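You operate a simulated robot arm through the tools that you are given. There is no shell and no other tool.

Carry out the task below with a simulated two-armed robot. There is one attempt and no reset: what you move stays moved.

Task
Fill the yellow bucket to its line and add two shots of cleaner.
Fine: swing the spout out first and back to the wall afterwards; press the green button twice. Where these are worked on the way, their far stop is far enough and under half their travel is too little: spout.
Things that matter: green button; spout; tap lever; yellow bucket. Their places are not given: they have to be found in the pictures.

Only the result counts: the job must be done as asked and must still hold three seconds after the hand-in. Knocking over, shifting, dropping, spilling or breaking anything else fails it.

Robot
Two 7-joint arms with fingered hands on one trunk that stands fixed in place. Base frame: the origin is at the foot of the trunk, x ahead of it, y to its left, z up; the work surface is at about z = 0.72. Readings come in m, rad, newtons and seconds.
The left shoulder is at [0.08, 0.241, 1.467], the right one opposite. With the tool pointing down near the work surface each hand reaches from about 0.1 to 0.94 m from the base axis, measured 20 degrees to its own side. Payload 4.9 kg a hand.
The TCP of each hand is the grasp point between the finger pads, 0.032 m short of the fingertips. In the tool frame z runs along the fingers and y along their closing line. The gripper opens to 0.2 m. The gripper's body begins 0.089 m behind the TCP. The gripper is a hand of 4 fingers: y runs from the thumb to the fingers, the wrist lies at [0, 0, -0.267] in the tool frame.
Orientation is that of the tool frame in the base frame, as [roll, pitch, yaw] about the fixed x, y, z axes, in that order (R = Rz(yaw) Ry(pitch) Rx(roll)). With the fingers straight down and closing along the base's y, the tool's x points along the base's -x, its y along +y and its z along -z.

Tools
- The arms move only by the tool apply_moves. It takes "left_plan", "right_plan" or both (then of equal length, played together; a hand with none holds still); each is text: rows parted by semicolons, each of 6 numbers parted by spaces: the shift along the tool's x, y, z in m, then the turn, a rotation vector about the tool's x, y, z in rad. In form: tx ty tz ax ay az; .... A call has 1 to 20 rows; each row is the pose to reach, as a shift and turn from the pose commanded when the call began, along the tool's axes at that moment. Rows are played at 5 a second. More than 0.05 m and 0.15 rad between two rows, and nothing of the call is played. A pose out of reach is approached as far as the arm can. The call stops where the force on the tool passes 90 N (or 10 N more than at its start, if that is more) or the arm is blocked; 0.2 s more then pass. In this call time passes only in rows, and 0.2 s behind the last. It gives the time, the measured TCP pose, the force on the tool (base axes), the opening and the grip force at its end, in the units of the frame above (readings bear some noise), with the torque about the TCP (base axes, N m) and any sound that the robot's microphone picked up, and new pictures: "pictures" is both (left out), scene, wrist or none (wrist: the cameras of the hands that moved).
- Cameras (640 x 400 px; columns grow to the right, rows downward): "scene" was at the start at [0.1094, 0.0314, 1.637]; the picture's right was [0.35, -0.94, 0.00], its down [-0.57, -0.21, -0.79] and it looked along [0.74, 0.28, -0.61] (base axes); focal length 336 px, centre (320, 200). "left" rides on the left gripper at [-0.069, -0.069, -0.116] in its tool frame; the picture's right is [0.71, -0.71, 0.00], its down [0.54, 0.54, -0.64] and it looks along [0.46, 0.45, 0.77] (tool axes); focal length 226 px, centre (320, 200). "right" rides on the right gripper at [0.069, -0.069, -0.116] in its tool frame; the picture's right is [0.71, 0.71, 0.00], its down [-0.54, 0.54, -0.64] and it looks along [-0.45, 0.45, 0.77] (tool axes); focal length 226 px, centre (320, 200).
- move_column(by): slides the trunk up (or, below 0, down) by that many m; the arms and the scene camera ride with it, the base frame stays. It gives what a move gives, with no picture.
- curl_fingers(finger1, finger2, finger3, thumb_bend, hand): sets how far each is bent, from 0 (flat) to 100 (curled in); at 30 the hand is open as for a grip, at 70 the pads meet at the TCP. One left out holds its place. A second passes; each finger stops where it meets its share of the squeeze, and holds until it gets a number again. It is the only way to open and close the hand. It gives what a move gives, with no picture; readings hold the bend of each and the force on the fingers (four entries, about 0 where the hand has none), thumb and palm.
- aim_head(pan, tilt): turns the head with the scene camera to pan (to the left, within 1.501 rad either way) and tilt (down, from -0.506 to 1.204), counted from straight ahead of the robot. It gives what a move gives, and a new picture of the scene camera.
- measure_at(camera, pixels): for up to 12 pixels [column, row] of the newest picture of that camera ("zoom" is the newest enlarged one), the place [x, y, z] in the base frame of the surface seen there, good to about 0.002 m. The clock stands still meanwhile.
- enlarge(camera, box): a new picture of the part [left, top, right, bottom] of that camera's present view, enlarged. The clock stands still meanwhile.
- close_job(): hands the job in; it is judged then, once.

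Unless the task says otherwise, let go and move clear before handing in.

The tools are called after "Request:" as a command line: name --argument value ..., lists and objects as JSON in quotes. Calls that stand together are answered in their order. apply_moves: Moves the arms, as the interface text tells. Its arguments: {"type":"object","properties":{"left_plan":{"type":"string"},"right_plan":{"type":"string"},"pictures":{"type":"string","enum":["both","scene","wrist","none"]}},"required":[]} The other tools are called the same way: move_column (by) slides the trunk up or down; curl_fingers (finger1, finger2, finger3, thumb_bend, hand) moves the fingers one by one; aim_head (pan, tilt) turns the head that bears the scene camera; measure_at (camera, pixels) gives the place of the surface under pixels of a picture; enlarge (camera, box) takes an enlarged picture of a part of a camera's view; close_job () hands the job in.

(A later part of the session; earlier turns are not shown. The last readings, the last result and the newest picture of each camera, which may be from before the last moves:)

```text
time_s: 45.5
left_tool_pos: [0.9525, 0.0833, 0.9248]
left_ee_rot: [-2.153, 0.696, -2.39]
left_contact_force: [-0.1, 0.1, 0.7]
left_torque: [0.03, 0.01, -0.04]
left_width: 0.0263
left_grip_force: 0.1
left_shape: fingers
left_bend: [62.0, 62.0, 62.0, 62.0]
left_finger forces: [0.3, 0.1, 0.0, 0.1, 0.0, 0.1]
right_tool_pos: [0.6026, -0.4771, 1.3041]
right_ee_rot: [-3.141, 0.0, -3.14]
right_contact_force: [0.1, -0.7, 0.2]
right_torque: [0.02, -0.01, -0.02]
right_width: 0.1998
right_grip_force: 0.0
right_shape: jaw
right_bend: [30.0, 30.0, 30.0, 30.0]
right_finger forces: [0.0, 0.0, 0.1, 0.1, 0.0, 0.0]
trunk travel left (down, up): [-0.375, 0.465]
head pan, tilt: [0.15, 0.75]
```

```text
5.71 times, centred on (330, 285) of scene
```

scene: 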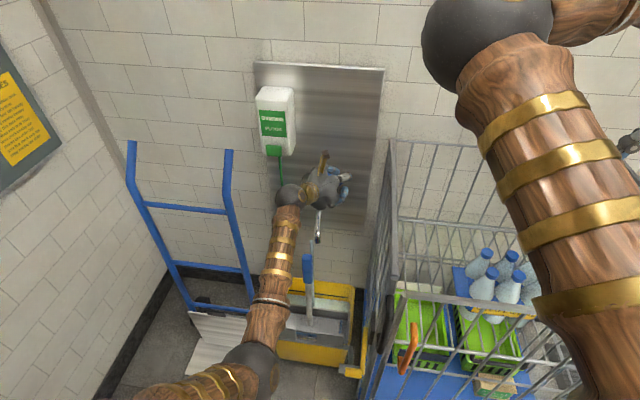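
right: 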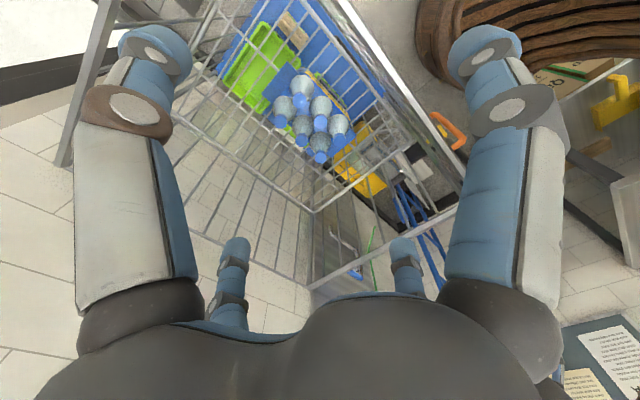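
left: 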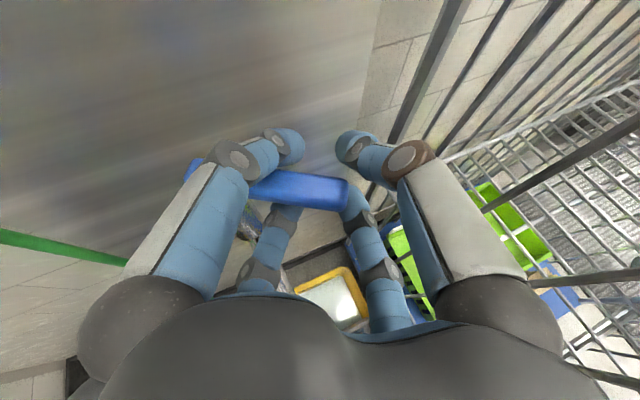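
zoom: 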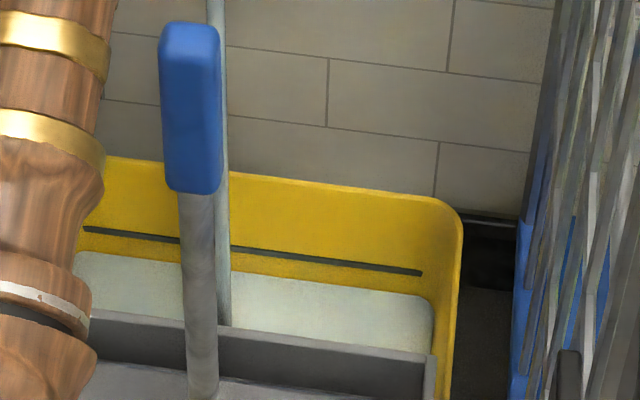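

The level is 0.1935 and the lever is at about 26°. The cage only pulls, so to push the lever closed I need a firm grip; I'll squeeze now, while there is still about 28 mm of margin.

Request:
curl_fingers --hand "left" --finger1 73 --finger2 73 --finger3 73 --thumb_bend 73

Request:
enlarge --camera "left" --box '[200, 120, 440, 340]'

Request:
measure_at --camera "left" --pixels '[[327, 300], [345, 310], [315, 295], [340, 290]]'

```text
time_s: 46.5
left_tool_pos: [0.9515, 0.0844, 0.9254]
left_ee_rot: [-2.154, 0.696, -2.388]
left_contact_force: [-0.2, -0.4, 3.2]
left_torque: [0.03, -0.08, 0.01]
left_width: 0.001
left_grip_force: 0.8
left_shape: fingers
left_bend: [68.0, 71.0, 71.0, 71.0]
left_finger forces: [1.9, 0.1, 0.1, 0.1, 0.0, 0.0]
right_tool_pos: [0.603, -0.4767, 1.3043]
right_ee_rot: [3.141, 0.0, -3.14]
right_contact_force: [-0.4, 0.3, -0.2]
right_torque: [0.0, 0.01, -0.02]
right_width: 0.2
right_grip_force: 0.1
right_shape: jaw
right_bend: [30.0, 30.0, 30.0, 30.0]
right_finger forces: [0.0, 0.1, 0.0, 0.0, 0.0, 0.0]
trunk travel left (down, up): [-0.375, 0.465]
head pan, tilt: [0.15, 0.75]
```

```text
1.82 times, centred on (320, 230) of left
```

zoom: 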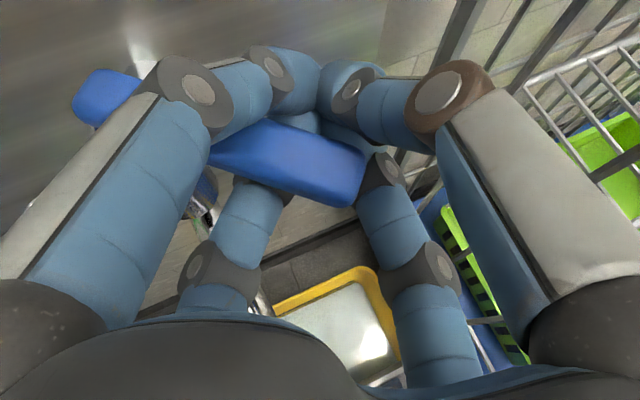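

```text
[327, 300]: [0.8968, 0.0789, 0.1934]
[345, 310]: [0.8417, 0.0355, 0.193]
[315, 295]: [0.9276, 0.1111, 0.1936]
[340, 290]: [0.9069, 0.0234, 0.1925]
```

The digits closed fully behind the lever and it slid towards the palm, so they don't hold it firmly. I'll read the level and lever angle from this new picture at once.

Request:
measure_at --camera "zoom" --pixels '[[340, 320], [365, 345], [320, 310], [350, 190], [300, 150], [225, 140], [280, 165], [100, 90], [340, 165]]'

```text
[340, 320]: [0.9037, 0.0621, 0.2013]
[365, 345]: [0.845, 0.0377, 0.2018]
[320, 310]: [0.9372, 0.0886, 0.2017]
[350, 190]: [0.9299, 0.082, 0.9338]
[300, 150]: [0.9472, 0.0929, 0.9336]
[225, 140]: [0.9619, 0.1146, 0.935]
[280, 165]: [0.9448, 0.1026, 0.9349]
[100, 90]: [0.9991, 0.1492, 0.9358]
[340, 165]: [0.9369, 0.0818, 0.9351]
```

The level is 0.2016 and the lever is now at about 44°. The lever end at (0.931,0.079) is only 1.3 cm past my axis, so I'll slide the closed hand off the lever's end, back out, and around to its front-left side ready to push it shut.

Request:
apply_moves --left_plan "0.0237 -0.0174 -0.0096 0 0 0; 0.0475 -0.0348 -0.0192 0 0 0; 0.0645 -0.0343 -0.0646 0 0 0; 0.0372 -0.0009 -0.0836 0 0 0; 0.0146 0.021 -0.0872 0 0 0" --pictures "both"

Request:
enlarge --camera "scene" --box '[280, 140, 380, 320]'

```text
time_s: 47.7
left_tool_pos: [0.871, 0.1238, 0.9376]
left_ee_rot: [-2.154, 0.695, -2.39]
left_contact_force: [0.0, 1.1, 0.2]
left_torque: [0.02, 0.02, 0.03]
left_width: 0.0008
left_grip_force: 0.1
left_shape: fingers
left_bend: [68.0, 71.0, 71.0, 71.0]
left_finger forces: [0.1, 0.0, 0.1, 0.1, 0.0, 0.1]
right_tool_pos: [0.6036, -0.4763, 1.3029]
right_ee_rot: [-3.141, -0.002, 3.142]
right_contact_force: [0.0, 0.5, -0.5]
right_torque: [-0.03, -0.02, 0.01]
right_width: 0.1995
right_grip_force: 0.1
right_shape: jaw
right_bend: [30.0, 30.0, 30.0, 30.0]
right_finger forces: [0.0, 0.0, 0.0, 0.0, 0.1, 0.1]
trunk travel left (down, up): [-0.375, 0.465]
head pan, tilt: [0.15, 0.75]
```

scene: 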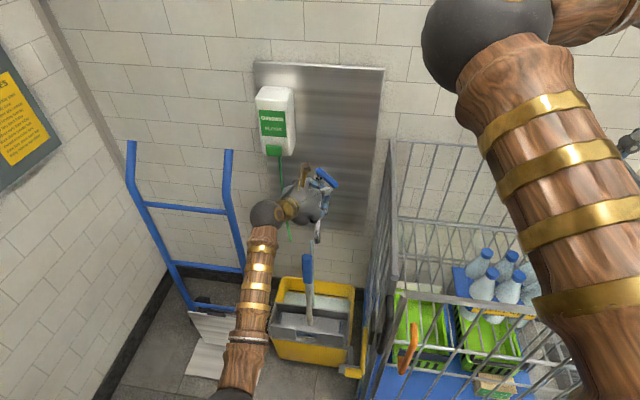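
left: 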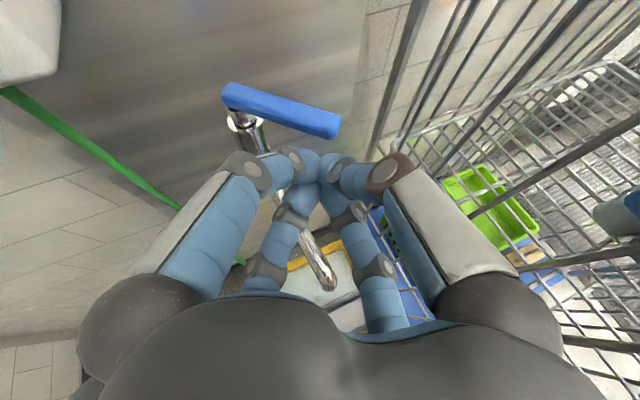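

```text
2.22 times, centred on (330, 230) of scene
```

zoom: 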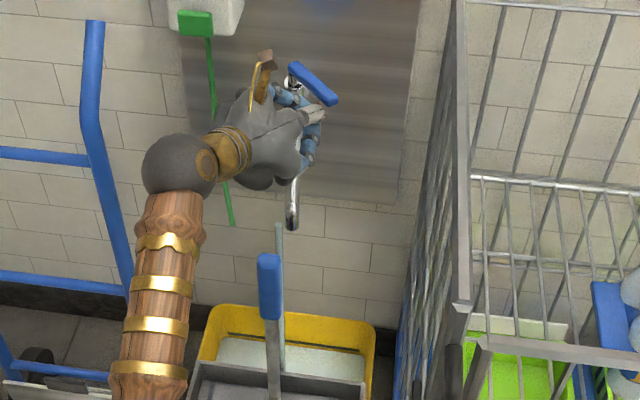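

The hand is free, on the near side of the lever, and its tip points at the lever. I'll measure the level and the lever angle with the clock standing.

Request:
measure_at --camera "scene" --pixels '[[330, 304], [340, 306], [322, 300], [318, 172], [325, 176], [332, 181]]'

Request:
measure_at --camera "left" --pixels '[[240, 92], [280, 105], [325, 118], [300, 280], [345, 280], [332, 132], [338, 265], [310, 165], [325, 160]]'

Request:
measure_at --camera "zoom" --pixels '[[320, 355], [350, 360], [240, 345], [320, 340], [370, 349], [225, 329]]'

```text
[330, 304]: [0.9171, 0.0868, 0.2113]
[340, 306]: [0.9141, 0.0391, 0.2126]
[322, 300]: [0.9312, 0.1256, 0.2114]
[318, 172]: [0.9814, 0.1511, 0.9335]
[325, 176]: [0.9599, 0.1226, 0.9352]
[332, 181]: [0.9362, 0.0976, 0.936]
```

```text
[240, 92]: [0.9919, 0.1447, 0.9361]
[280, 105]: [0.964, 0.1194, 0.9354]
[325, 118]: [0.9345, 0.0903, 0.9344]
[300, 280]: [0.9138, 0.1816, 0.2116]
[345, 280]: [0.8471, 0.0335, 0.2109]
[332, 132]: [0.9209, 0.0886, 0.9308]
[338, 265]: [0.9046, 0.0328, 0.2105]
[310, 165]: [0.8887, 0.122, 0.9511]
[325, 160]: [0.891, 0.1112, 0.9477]
```

```text
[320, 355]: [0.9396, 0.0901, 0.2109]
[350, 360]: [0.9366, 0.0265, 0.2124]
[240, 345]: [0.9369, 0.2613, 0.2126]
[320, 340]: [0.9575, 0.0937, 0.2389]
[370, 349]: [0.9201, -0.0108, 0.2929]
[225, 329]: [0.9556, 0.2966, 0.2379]
```

The level is 0.2115, rising about 8 mm/s, with the line at 0.222. I'll wait 0.6 s and then push the lever straight to the wall with the closed fingertips over four rows.

Request:
apply_moves --left_plan "0 0 0 0 0 0; 0 0 0 0 0 0; 0 0 0 0 0 0; -0.0082 -0.0074 0.0227 0 0 0; -0.0164 -0.0148 0.0454 0 0 0; -0.0245 -0.0222 0.0681 0 0 0; -0.0327 -0.0296 0.0908 0 0 0" --pictures "both"

Request:
enlarge --camera "scene" --box '[280, 140, 380, 320]'

Request:
measure_at --camera "scene" --pixels '[[330, 304], [340, 306], [322, 300], [318, 172], [332, 173], [345, 173]]'

```text
time_s: 49.3
left_tool_pos: [0.9601, 0.0855, 0.9422]
left_ee_rot: [-2.154, 0.695, -2.389]
left_contact_force: [-19.1, 5.1, -1.3]
left_torque: [0.03, 0.17, 0.14]
left_width: 0.0
left_grip_force: 0.1
left_shape: fingers
left_bend: [73.0, 72.0, 68.0, 71.0]
left_finger forces: [0.0, 0.0, 0.0, 0.0, 0.1, 0.0]
right_tool_pos: [0.5963, -0.4767, 1.3065]
right_ee_rot: [3.14, 0.004, 3.141]
right_contact_force: [-0.9, -0.3, -1.1]
right_torque: [0.0, -0.08, -0.04]
right_width: 0.1998
right_grip_force: 0.2
right_shape: jaw
right_bend: [30.0, 30.0, 30.0, 30.0]
right_finger forces: [0.0, 0.0, 0.0, 0.1, 0.0, 0.0]
trunk travel left (down, up): [-0.375, 0.465]
head pan, tilt: [0.15, 0.75]
```

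scene: 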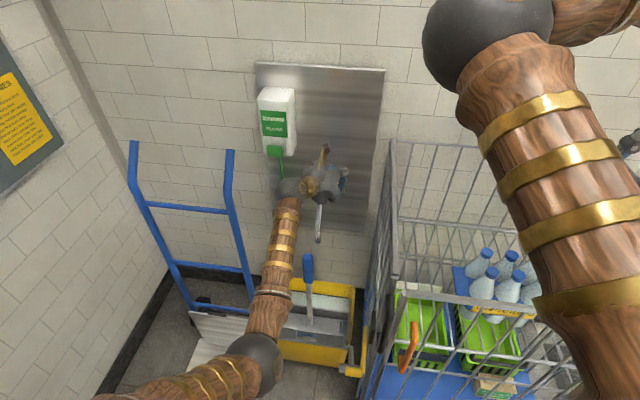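
left: 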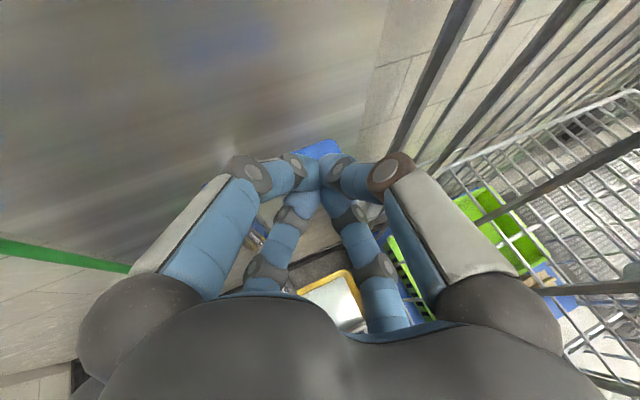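

```text
2.22 times, centred on (330, 230) of scene
```

zoom: 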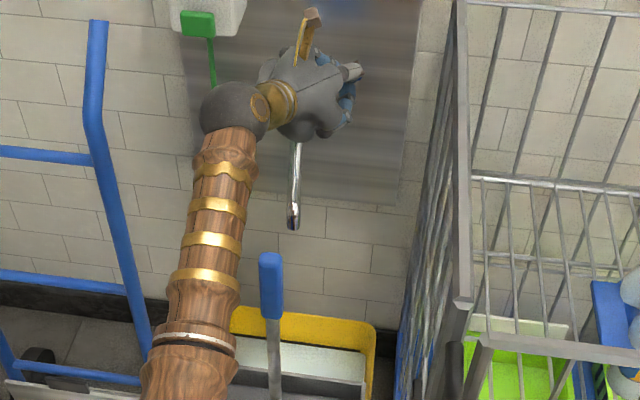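

```text
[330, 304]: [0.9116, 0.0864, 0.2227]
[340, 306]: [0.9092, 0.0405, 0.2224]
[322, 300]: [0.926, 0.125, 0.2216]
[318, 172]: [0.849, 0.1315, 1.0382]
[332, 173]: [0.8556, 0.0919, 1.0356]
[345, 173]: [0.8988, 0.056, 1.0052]
```

The stream is gone, the level reads 0.222 at the line, and a 19 N push shows the lever is against its stop. I'll back the hand straight off and check.

Request:
apply_moves --left_plan "0.0082 0.0074 -0.0227 0 0 0; 0.0164 0.0148 -0.0454 0 0 0; 0.0245 0.0222 -0.0681 0 0 0; 0.0327 0.0296 -0.0908 0 0 0" --pictures "both"

Request:
enlarge --camera "scene" --box '[280, 250, 380, 320]'

Request:
measure_at --camera "scene" --pixels '[[330, 304], [340, 306], [322, 300], [335, 302], [345, 308]]'

Request:
enlarge --camera "left" --box '[200, 60, 440, 320]'

```text
time_s: 50.3
left_tool_pos: [0.8714, 0.1256, 0.9391]
left_ee_rot: [-2.152, 0.696, -2.387]
left_contact_force: [0.2, -0.1, -0.6]
left_torque: [-0.02, 0.01, 0.03]
left_width: 0.0003
left_grip_force: 0.0
left_shape: fingers
left_bend: [72.0, 68.0, 68.0, 71.0]
left_finger forces: [0.1, 0.1, 0.0, 0.1, 0.1, 0.0]
right_tool_pos: [0.6013, -0.4773, 1.3046]
right_ee_rot: [-3.14, 0.0, -3.141]
right_contact_force: [1.2, -0.2, 0.5]
right_torque: [0.0, 0.02, 0.0]
right_width: 0.2002
right_grip_force: 0.1
right_shape: jaw
right_bend: [30.0, 30.0, 30.0, 30.0]
right_finger forces: [0.0, 0.0, 0.0, 0.0, 0.0, 0.0]
trunk travel left (down, up): [-0.375, 0.465]
head pan, tilt: [0.15, 0.75]
```

scene: 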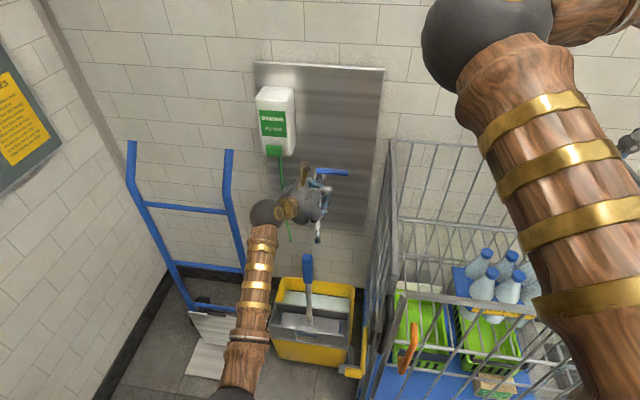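
left: 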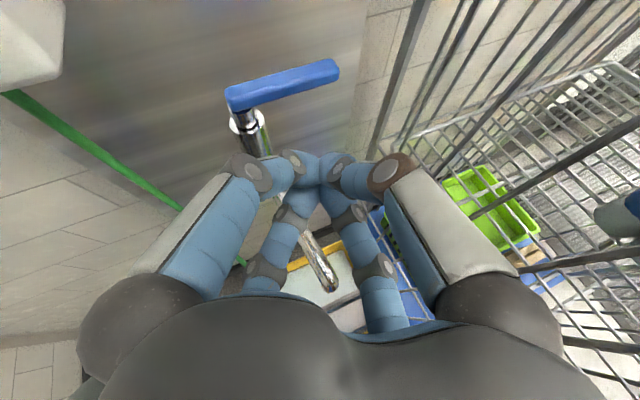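

```text
5.71 times, centred on (330, 285) of scene
```

zoom: 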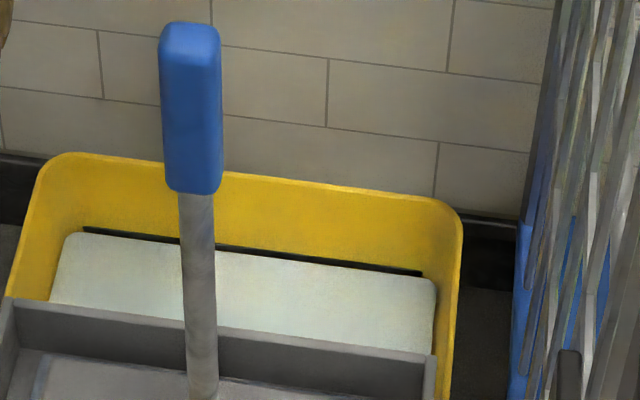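

```text
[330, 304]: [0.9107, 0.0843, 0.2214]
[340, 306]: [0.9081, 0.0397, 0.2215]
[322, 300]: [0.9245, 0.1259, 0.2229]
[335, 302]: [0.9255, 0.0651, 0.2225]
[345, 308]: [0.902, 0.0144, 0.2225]
```

```text
1.54 times, centred on (320, 190) of left
```

zoom: 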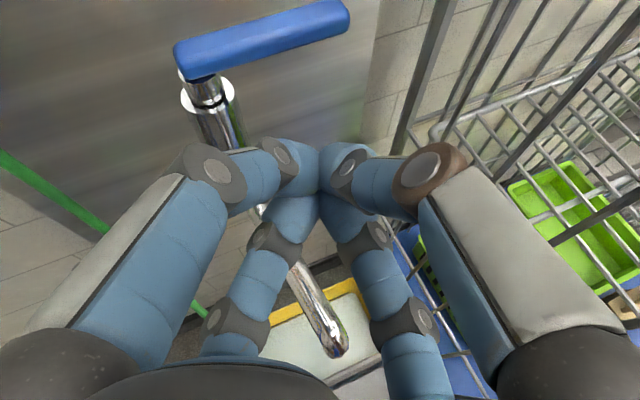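

The surface sits right at the line (z≈0.222, line edge just visible) and the lever is back along the wall. Next I'll bring the closed hand in front of the green button, yawed +20° to stay clear of the hand truck post.

Request:
apply_moves --left_plan "-0.0182 0.008 -0.0127 -0.0615 -0.0615 -0.0406; -0.0363 0.0159 -0.0253 -0.1231 -0.1231 -0.0812; -0.0545 0.0239 -0.038 -0.1846 -0.1846 -0.1218; -0.0726 0.0319 -0.0506 -0.2462 -0.2462 -0.1625; -0.0908 0.0398 -0.0633 -0.3077 -0.3077 -0.2031; -0.1089 0.0478 -0.0759 -0.3692 -0.3692 -0.2437; -0.1271 0.0557 -0.0886 -0.4308 -0.4308 -0.2843; -0.1452 0.0637 -0.1012 -0.4923 -0.4923 -0.3249" --pictures "both"

Request:
enlarge --camera "scene" --box '[230, 80, 350, 220]'

```text
time_s: 52.1
left_tool_pos: [0.8727, 0.2873, 1.0323]
left_ee_rot: [-2.153, 0.694, -1.617]
left_contact_force: [0.0, -0.3, -0.4]
left_torque: [0.0, 0.01, 0.03]
left_width: 0.0001
left_grip_force: 0.0
left_shape: fingers
left_bend: [72.0, 68.0, 68.0, 71.0]
left_finger forces: [0.0, 0.1, 0.1, 0.0, 0.1, 0.0]
right_tool_pos: [0.6026, -0.4765, 1.3028]
right_ee_rot: [3.141, 0.0, -3.141]
right_contact_force: [0.2, -0.8, -0.2]
right_torque: [-0.04, 0.0, 0.01]
right_width: 0.1999
right_grip_force: 0.0
right_shape: jaw
right_bend: [30.0, 30.0, 30.0, 30.0]
right_finger forces: [0.1, 0.0, 0.0, 0.0, 0.0, 0.0]
trunk travel left (down, up): [-0.375, 0.465]
head pan, tilt: [0.15, 0.75]
```

scene: 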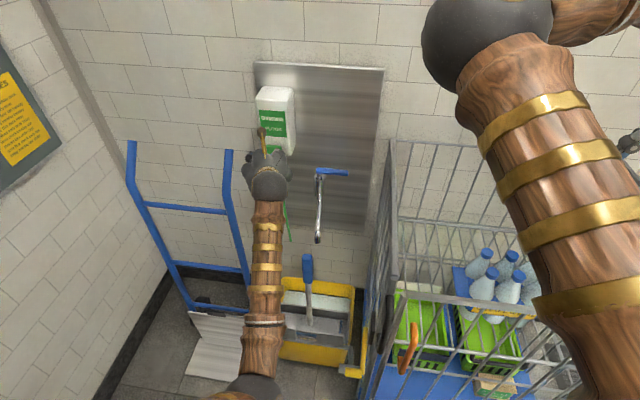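
left: 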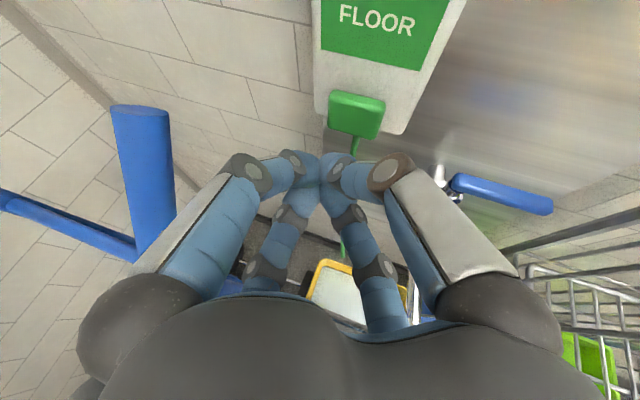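

```text
2.86 times, centred on (290, 150) of scene
```

zoom: 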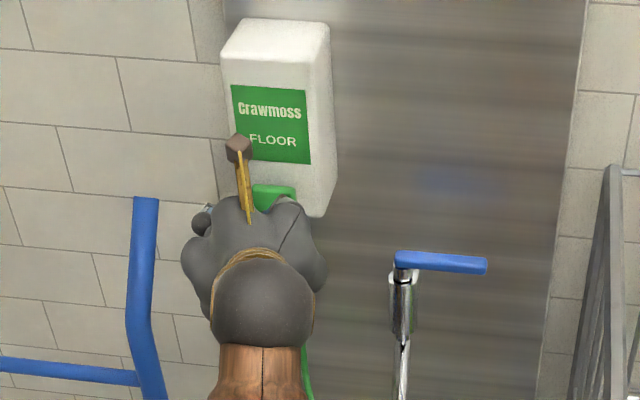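

Request:
measure_at --camera "left" --pixels '[[335, 100], [380, 107], [355, 100], [355, 120], [340, 128], [375, 132], [340, 95], [320, 160], [300, 160], [335, 165], [355, 133]]'

Request:
enlarge --camera "left" --box '[240, 60, 440, 230]'

```text
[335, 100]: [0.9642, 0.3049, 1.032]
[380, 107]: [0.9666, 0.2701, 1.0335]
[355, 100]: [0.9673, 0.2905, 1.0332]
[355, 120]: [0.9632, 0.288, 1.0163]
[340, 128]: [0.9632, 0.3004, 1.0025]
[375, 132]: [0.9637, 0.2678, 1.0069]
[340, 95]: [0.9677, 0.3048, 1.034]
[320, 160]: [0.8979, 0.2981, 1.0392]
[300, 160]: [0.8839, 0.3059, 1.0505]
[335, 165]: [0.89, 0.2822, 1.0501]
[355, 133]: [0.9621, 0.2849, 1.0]
```

```text
2.35 times, centred on (340, 145) of left
```

zoom: 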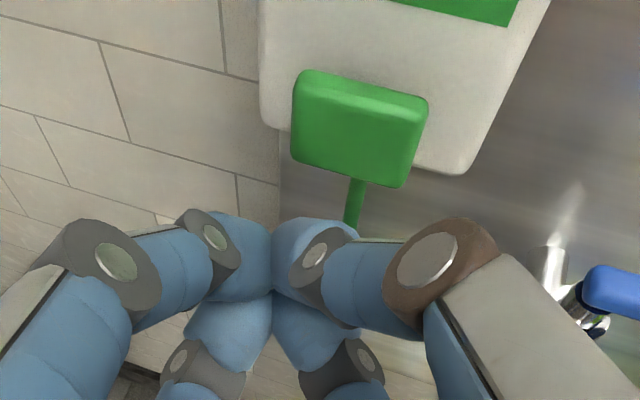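

The button's face is at x≈0.963, y 0.267–0.306, z 0.999–1.034, and my fingertips are at about (0.90,0.297,1.019). I'll push forward with a 1 cm shift to the right, about 12 mm into the button.

Request:
apply_moves --left_plan "0.0038 -0.0149 0.0204 0 0 0; 0.0076 -0.0298 0.0408 0 0 0; 0.0071 -0.036 0.051 0 0 0; 0.0067 -0.0423 0.0612 0 0 0" --pictures "both"

Request:
enlarge --camera "left" --box '[240, 60, 440, 230]'

```text
time_s: 53.1
left_tool_pos: [0.9433, 0.2759, 1.0315]
left_ee_rot: [-2.155, 0.698, -1.621]
left_contact_force: [-8.7, -0.6, -0.7]
left_torque: [0.02, 0.05, 0.06]
left_width: 0.0003
left_grip_force: 10.7
left_shape: fingers
left_bend: [72.0, 68.0, 68.0, 72.0]
left_finger forces: [0.0, 0.0, 0.1, 0.0, 22.5, 0.1]
right_tool_pos: [0.6014, -0.4775, 1.3053]
right_ee_rot: [3.141, 0.003, 3.14]
right_contact_force: [0.8, -0.9, -0.1]
right_torque: [-0.05, 0.0, -0.01]
right_width: 0.1998
right_grip_force: 0.1
right_shape: jaw
right_bend: [30.0, 30.0, 30.0, 30.0]
right_finger forces: [0.0, 0.0, 0.0, 0.1, 0.0, 0.1]
trunk travel left (down, up): [-0.375, 0.465]
head pan, tilt: [0.15, 0.75]
heard: click
```

scene: 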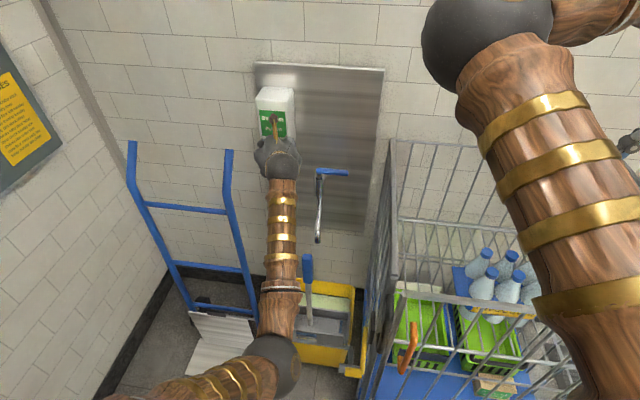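
left: 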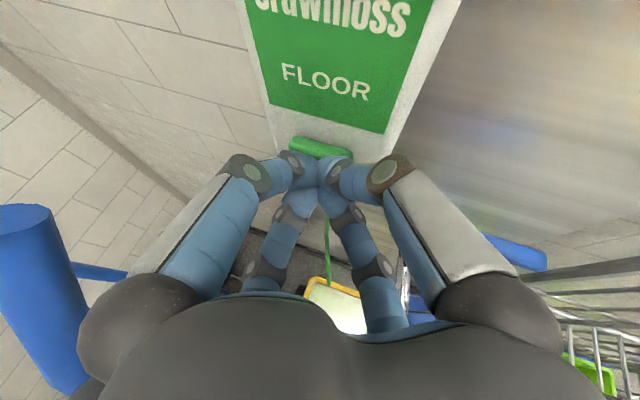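

```text
2.35 times, centred on (340, 145) of left
```

zoom: 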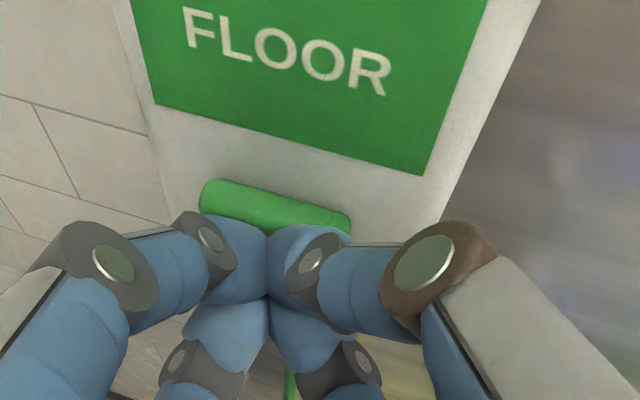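

A click was heard at about 9 N, so the first shot is done. I'll back off 4.5 cm to let the button return and check it.

Request:
apply_moves --left_plan "0.0009 0.0118 -0.0192 0 0 0; 0.0018 0.0235 -0.0383 0 0 0; 0.0018 0.0235 -0.0383 0 0 0; 0.0018 0.0235 -0.0383 0 0 0" --pictures "both"

Request:
measure_at --camera "left" --pixels '[[335, 130], [325, 125], [345, 135], [330, 115]]'

Request:
measure_at --camera "scene" --pixels '[[330, 304], [340, 306], [322, 300], [335, 302], [345, 308]]'

```text
time_s: 54.1
left_tool_pos: [0.8999, 0.277, 1.0308]
left_ee_rot: [-2.154, 0.694, -1.619]
left_contact_force: [0.3, 0.7, 0.3]
left_torque: [0.02, 0.03, 0.02]
left_width: 0.0002
left_grip_force: 0.2
left_shape: fingers
left_bend: [72.0, 68.0, 68.0, 71.0]
left_finger forces: [0.0, 0.0, 0.1, 0.1, 0.0, 0.0]
right_tool_pos: [0.6024, -0.4763, 1.3036]
right_ee_rot: [3.141, -0.001, -3.141]
right_contact_force: [0.2, 1.0, -1.0]
right_torque: [0.0, -0.01, 0.02]
right_width: 0.1999
right_grip_force: 0.2
right_shape: jaw
right_bend: [30.0, 30.0, 30.0, 30.0]
right_finger forces: [0.0, 0.0, 0.0, 0.1, 0.1, 0.0]
trunk travel left (down, up): [-0.375, 0.465]
head pan, tilt: [0.15, 0.75]
```

scene: 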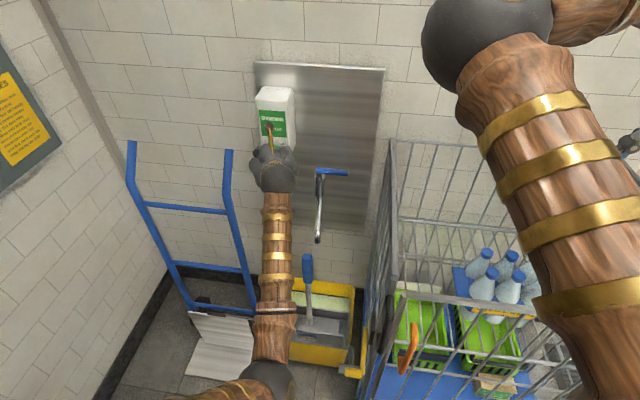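
left: 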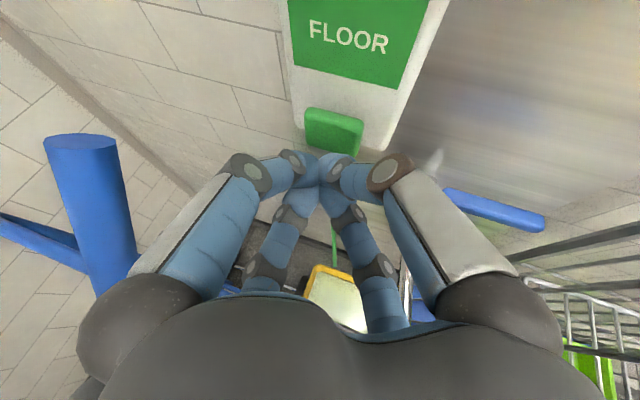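

```text
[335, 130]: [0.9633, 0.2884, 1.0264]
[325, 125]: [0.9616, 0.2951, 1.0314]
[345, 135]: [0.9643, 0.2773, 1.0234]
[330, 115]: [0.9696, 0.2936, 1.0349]
```

```text
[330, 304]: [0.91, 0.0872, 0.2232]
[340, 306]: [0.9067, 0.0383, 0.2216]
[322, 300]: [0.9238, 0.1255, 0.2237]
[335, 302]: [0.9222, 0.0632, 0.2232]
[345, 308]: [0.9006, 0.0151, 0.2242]
```

The button is back at x≈0.963 and the water looks greener, so the first shot landed. Now the second press by the same stroke.

Request:
apply_moves --left_plan "-0.0009 -0.0118 0.0192 0 0 0; -0.0014 -0.0183 0.0298 0 0 0; -0.0018 -0.0235 0.0383 0 0 0" --pictures "wrist"

```text
time_s: 54.9
left_tool_pos: [0.9438, 0.2769, 1.0313]
left_ee_rot: [-2.154, 0.695, -1.622]
left_contact_force: [-10.2, -2.8, -0.7]
left_torque: [-0.04, 0.07, -0.03]
left_width: 0.0
left_grip_force: 12.1
left_shape: fingers
left_bend: [72.0, 68.0, 68.0, 72.0]
left_finger forces: [0.0, 0.0, 0.0, 0.1, 23.2, 0.0]
right_tool_pos: [0.5996, -0.4774, 1.3053]
right_ee_rot: [3.141, 0.002, 3.141]
right_contact_force: [-0.6, 0.4, -0.7]
right_torque: [-0.01, -0.04, 0.01]
right_width: 0.2001
right_grip_force: 0.1
right_shape: jaw
right_bend: [30.0, 30.0, 30.0, 30.0]
right_finger forces: [0.0, 0.0, 0.1, 0.1, 0.0, 0.0]
trunk travel left (down, up): [-0.375, 0.465]
head pan, tilt: [0.15, 0.75]
heard: click
```

left: 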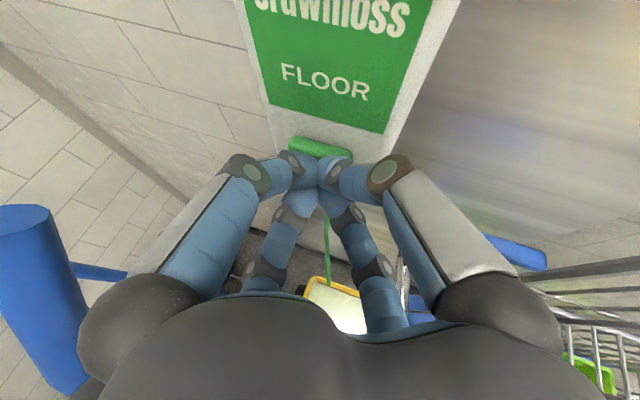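

A second click was heard, so two shots are in. I'll back off, turn the hand to the right, and come down to the left side of the spout to push it home.

Request:
apply_moves --left_plan "0.0016 0.0209 -0.034 0 0 0; 0.0031 0.0418 -0.0681 0 0 0; 0.0149 0.0511 -0.0728 0.0799 0.0799 0.0528; 0.0268 0.0604 -0.0774 0.1599 0.1599 0.1055; 0.0386 0.0697 -0.0821 0.2398 0.2398 0.1583; 0.0505 0.079 -0.0867 0.3198 0.3198 0.211; 0.0623 0.0883 -0.0914 0.3997 0.3997 0.2638; 0.0742 0.0976 -0.096 0.4797 0.4797 0.3165; 0.086 0.1069 -0.1007 0.5596 0.5596 0.3693" --pictures "both"

Request:
enlarge --camera "scene" --box '[230, 120, 390, 320]'

```text
time_s: 56.9
left_tool_pos: [0.7989, 0.2394, 0.9472]
left_ee_rot: [-2.153, 0.696, -2.496]
left_contact_force: [0.0, -0.5, 0.1]
left_torque: [-0.03, 0.02, 0.02]
left_width: 0.0001
left_grip_force: 0.0
left_shape: fingers
left_bend: [72.0, 68.0, 68.0, 71.0]
left_finger forces: [0.1, 0.0, 0.0, 0.0, 0.1, 0.0]
right_tool_pos: [0.6021, -0.4765, 1.3043]
right_ee_rot: [3.142, -0.001, 3.142]
right_contact_force: [-0.3, 1.1, 0.1]
right_torque: [-0.04, 0.04, 0.0]
right_width: 0.1999
right_grip_force: 0.1
right_shape: jaw
right_bend: [30.0, 30.0, 30.0, 30.0]
right_finger forces: [0.0, 0.0, 0.1, 0.0, 0.0, 0.0]
trunk travel left (down, up): [-0.375, 0.465]
head pan, tilt: [0.15, 0.75]
```

scene: 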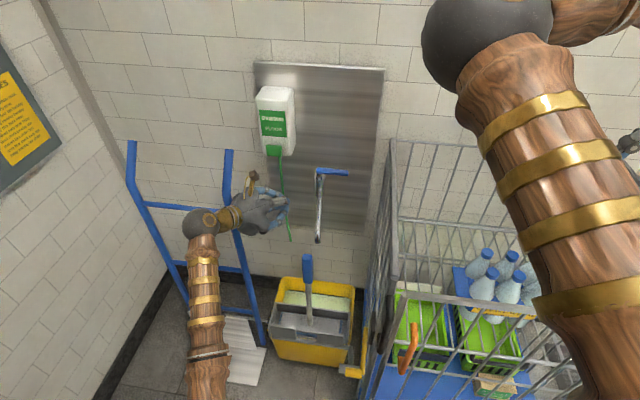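
left: 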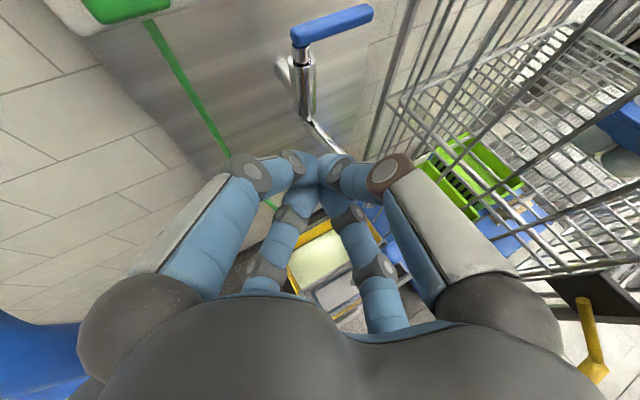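

```text
2.00 times, centred on (310, 220) of scene
```

zoom: 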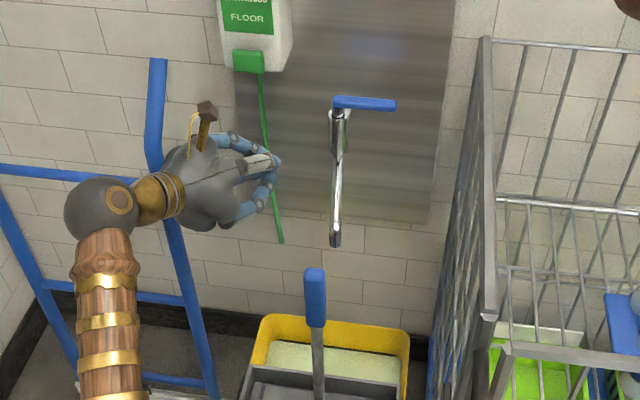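

Both shots coloured the water and the hand is clear. I'll measure the spout's current position before descending.

Request:
measure_at --camera "zoom" --pixels '[[335, 238], [336, 222], [337, 190], [339, 160], [364, 104], [320, 360], [380, 368]]'

```text
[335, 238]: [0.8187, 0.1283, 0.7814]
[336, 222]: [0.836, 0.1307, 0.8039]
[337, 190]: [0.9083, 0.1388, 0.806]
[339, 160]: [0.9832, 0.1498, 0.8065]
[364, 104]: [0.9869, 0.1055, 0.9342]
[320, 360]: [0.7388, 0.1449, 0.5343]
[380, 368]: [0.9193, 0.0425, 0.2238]
```

The spout is unchanged at about 84°. I'll bring the closed hand down to its left side at spout height.

Request:
apply_moves --left_plan "0.0129 0.0144 0.0328 0 0 0; 0.0259 0.0288 0.0656 0 0 0; 0.0388 0.0433 0.0985 0 0 0; 0.0518 0.0577 0.1313 0 0 0; 0.0647 0.0721 0.1641 0 0 0" --pictures "both"

Request:
enlarge --camera "scene" --box '[240, 160, 370, 260]'

```text
time_s: 58.1
left_tool_pos: [0.897, 0.191, 0.7914]
left_ee_rot: [-2.154, 0.697, -2.495]
left_contact_force: [0.2, 0.3, -0.5]
left_torque: [0.01, -0.02, -0.04]
left_width: 0.0
left_grip_force: 0.0
left_shape: fingers
left_bend: [72.0, 68.0, 68.0, 71.0]
left_finger forces: [0.1, 0.0, 0.0, 0.0, 0.0, 0.0]
right_tool_pos: [0.604, -0.4769, 1.3026]
right_ee_rot: [-3.141, -0.001, -3.141]
right_contact_force: [-0.4, -0.4, 0.0]
right_torque: [0.01, -0.01, 0.0]
right_width: 0.2
right_grip_force: 0.0
right_shape: jaw
right_bend: [30.0, 30.0, 30.0, 30.0]
right_finger forces: [0.0, 0.0, 0.0, 0.1, 0.0, 0.0]
trunk travel left (down, up): [-0.375, 0.465]
head pan, tilt: [0.15, 0.75]
```

scene: 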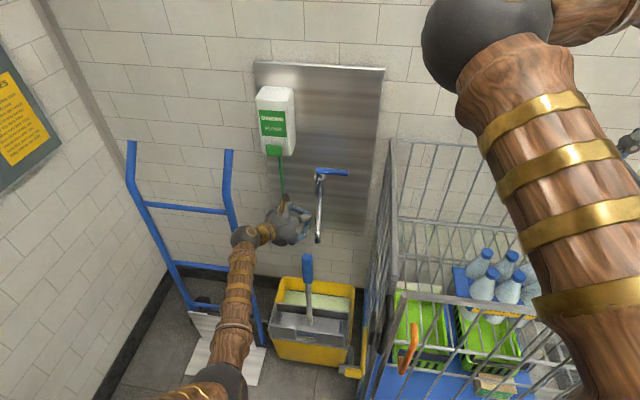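
left: 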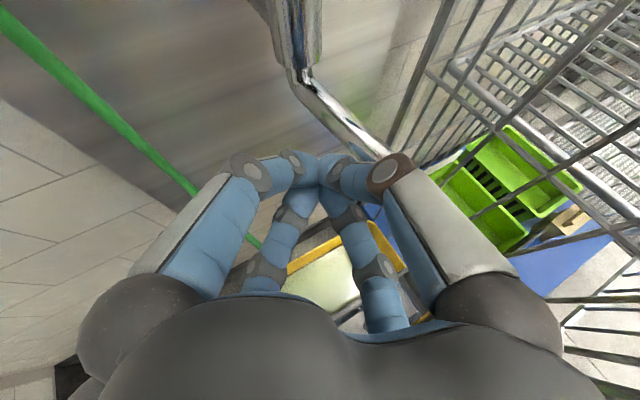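

```text
4.00 times, centred on (305, 210) of scene
```

zoom: 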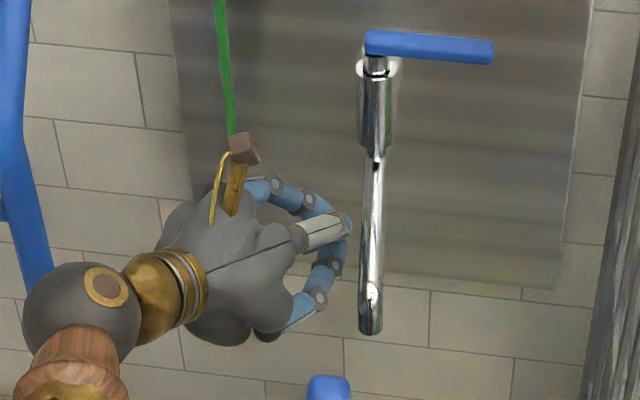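

The closed hand is just left of the spout at zoom (345,225). I'll push the spout along its arc, first about halfway back.

Request:
apply_moves --left_plan "0.0218 -0.0258 0.0061 0 0 0; 0.0325 -0.041 0.0129 0 0 0; 0.04 -0.0558 0.0239 0 0 0; 0.0448 -0.0697 0.0376 0 0 0; 0.0472 -0.0823 0.0531 0 0 0" --pictures "both"

Request:
enlarge --camera "scene" --box '[260, 160, 390, 260]'

```text
time_s: 59.3
left_tool_pos: [0.9002, 0.0806, 0.7913]
left_ee_rot: [-2.152, 0.696, -2.494]
left_contact_force: [-0.3, 0.2, -0.6]
left_torque: [0.0, -0.02, 0.01]
left_width: 0.0002
left_grip_force: 0.0
left_shape: fingers
left_bend: [72.0, 68.0, 68.0, 71.0]
left_finger forces: [0.0, 0.1, 0.0, 0.0, 0.1, 0.0]
right_tool_pos: [0.6034, -0.4763, 1.3033]
right_ee_rot: [-3.141, 0.002, 3.141]
right_contact_force: [0.9, -1.1, -0.4]
right_torque: [0.01, 0.05, 0.0]
right_width: 0.1999
right_grip_force: 0.0
right_shape: jaw
right_bend: [30.0, 30.0, 30.0, 30.0]
right_finger forces: [0.1, 0.0, 0.0, 0.0, 0.0, 0.0]
trunk travel left (down, up): [-0.375, 0.465]
head pan, tilt: [0.15, 0.75]
```

scene: 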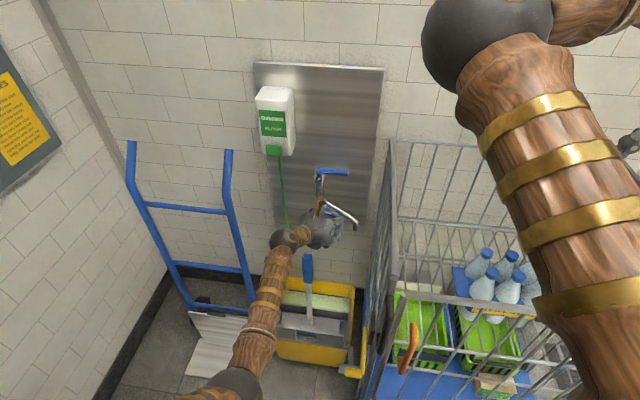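
left: 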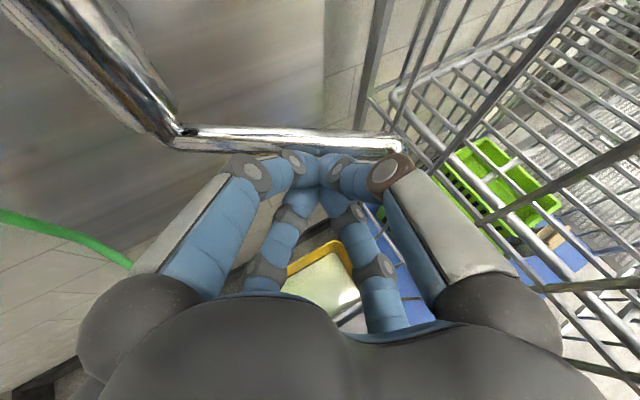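

```text
4.00 times, centred on (325, 210) of scene
```

zoom: 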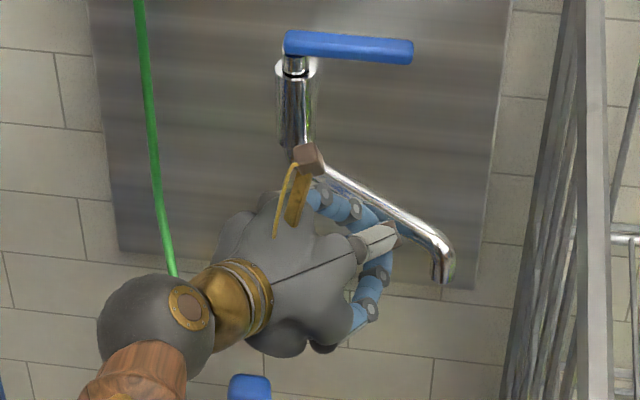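

The spout follows well and is now about 35° out. I'll push on to the wall position.

Request:
apply_moves --left_plan "-0.0003 -0.0108 0.0168 0 0 0; -0.0034 -0.0195 0.0346 0 0 0; -0.0089 -0.0259 0.0527 0 0 0; -0.0169 -0.0298 0.0707 0 0 0" --pictures "both"

Request:
enlarge --camera "scene" --box '[260, 160, 390, 260]'

```text
time_s: 60.3
left_tool_pos: [0.9591, 0.0355, 0.79]
left_ee_rot: [-2.157, 0.694, -2.497]
left_contact_force: [-13.4, 0.8, -4.7]
left_torque: [0.04, 0.11, 0.05]
left_width: 0.0003
left_grip_force: 14.2
left_shape: fingers
left_bend: [72.0, 68.0, 68.0, 71.0]
left_finger forces: [29.2, 0.0, 0.0, 0.0, 0.0, 0.1]
right_tool_pos: [0.5996, -0.4764, 1.3055]
right_ee_rot: [-3.141, 0.002, -3.14]
right_contact_force: [-0.4, 0.0, -0.1]
right_torque: [0.03, -0.05, -0.02]
right_width: 0.2001
right_grip_force: 0.0
right_shape: jaw
right_bend: [30.0, 30.0, 30.0, 30.0]
right_finger forces: [0.0, 0.0, 0.0, 0.0, 0.0, 0.0]
trunk travel left (down, up): [-0.375, 0.465]
head pan, tilt: [0.15, 0.75]
```

scene: 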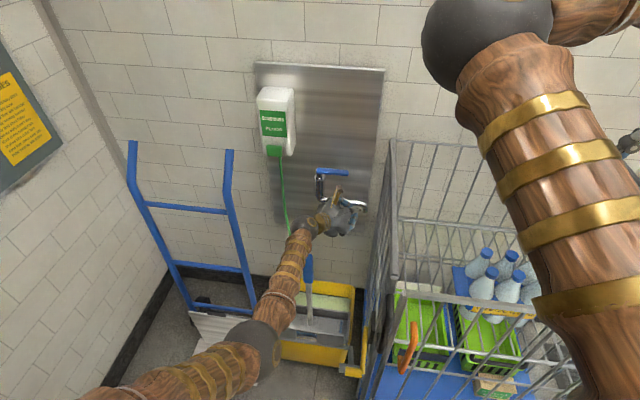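
left: 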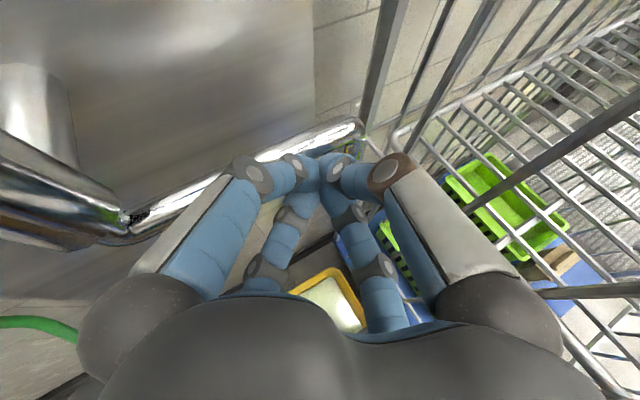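

```text
4.00 times, centred on (325, 210) of scene
```

zoom: 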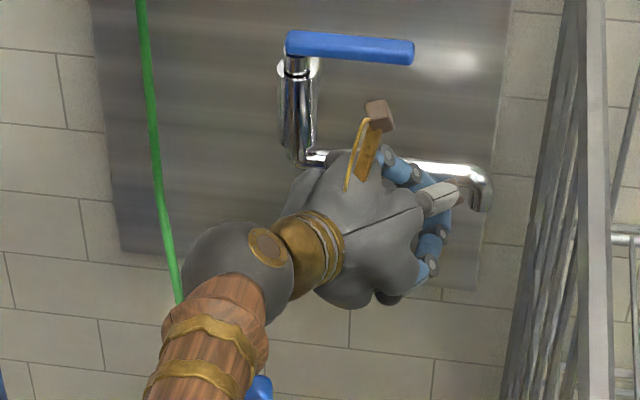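

The reaction is 13 N and the spout lies along the wall again. I'll check its position by measurement, then back off along the tool axis.

Request:
measure_at --camera "zoom" --pixels '[[480, 200], [470, 168], [430, 165], [320, 155], [295, 120], [340, 45], [400, 50]]'

Request:
apply_moves --left_plan "0 0 -0.025 0 0 0; 0 0 -0.055 0 0 0; 0 0 -0.09 0 0 0; 0 0 -0.13 0 0 0" --pictures "both"

Request:
enlarge --camera "scene" --box '[260, 160, 390, 260]'

```text
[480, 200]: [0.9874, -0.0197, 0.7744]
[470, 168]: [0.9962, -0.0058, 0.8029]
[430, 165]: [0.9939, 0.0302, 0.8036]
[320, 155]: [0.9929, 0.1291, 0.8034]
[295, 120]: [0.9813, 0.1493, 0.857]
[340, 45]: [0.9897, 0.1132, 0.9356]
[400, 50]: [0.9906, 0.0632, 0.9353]
```

```text
time_s: 61.3
left_tool_pos: [0.8621, 0.0926, 0.8478]
left_ee_rot: [-2.152, 0.697, -2.494]
left_contact_force: [0.5, 0.5, 0.3]
left_torque: [0.0, -0.01, 0.01]
left_width: 0.0
left_grip_force: 0.0
left_shape: fingers
left_bend: [72.0, 68.0, 68.0, 71.0]
left_finger forces: [0.0, 0.0, 0.0, 0.1, 0.1, 0.1]
right_tool_pos: [0.6004, -0.4761, 1.3053]
right_ee_rot: [3.141, -0.001, 3.141]
right_contact_force: [-0.9, -0.2, 0.2]
right_torque: [0.02, -0.03, 0.0]
right_width: 0.2
right_grip_force: 0.1
right_shape: jaw
right_bend: [30.0, 30.0, 30.0, 30.0]
right_finger forces: [0.0, 0.0, 0.0, 0.1, 0.0, 0.0]
trunk travel left (down, up): [-0.375, 0.465]
head pan, tilt: [0.15, 0.75]
```

scene: 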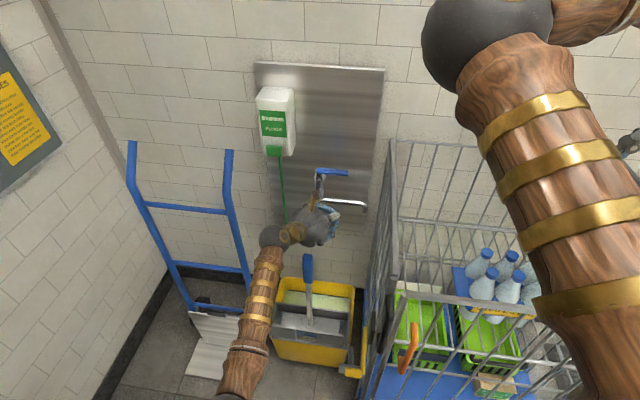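
left: 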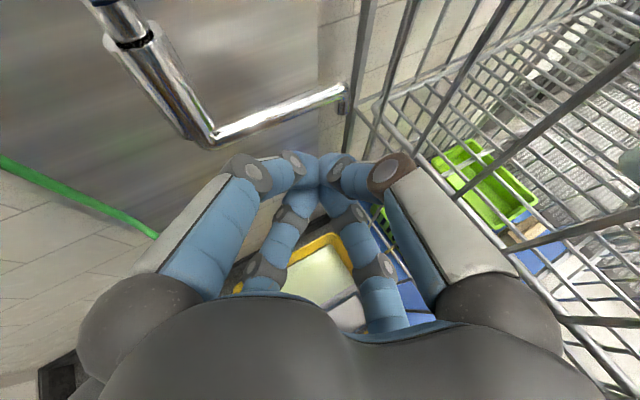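

```text
4.00 times, centred on (325, 210) of scene
```

zoom: 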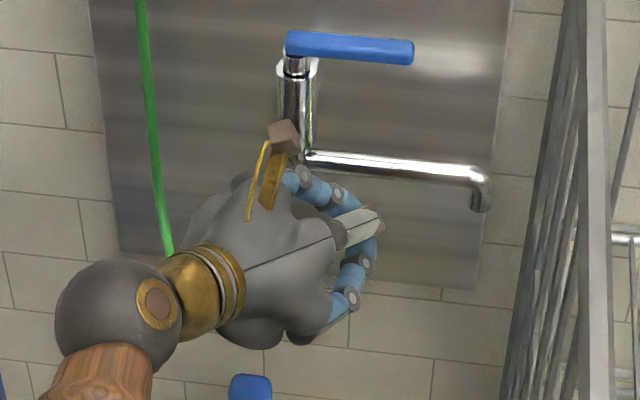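

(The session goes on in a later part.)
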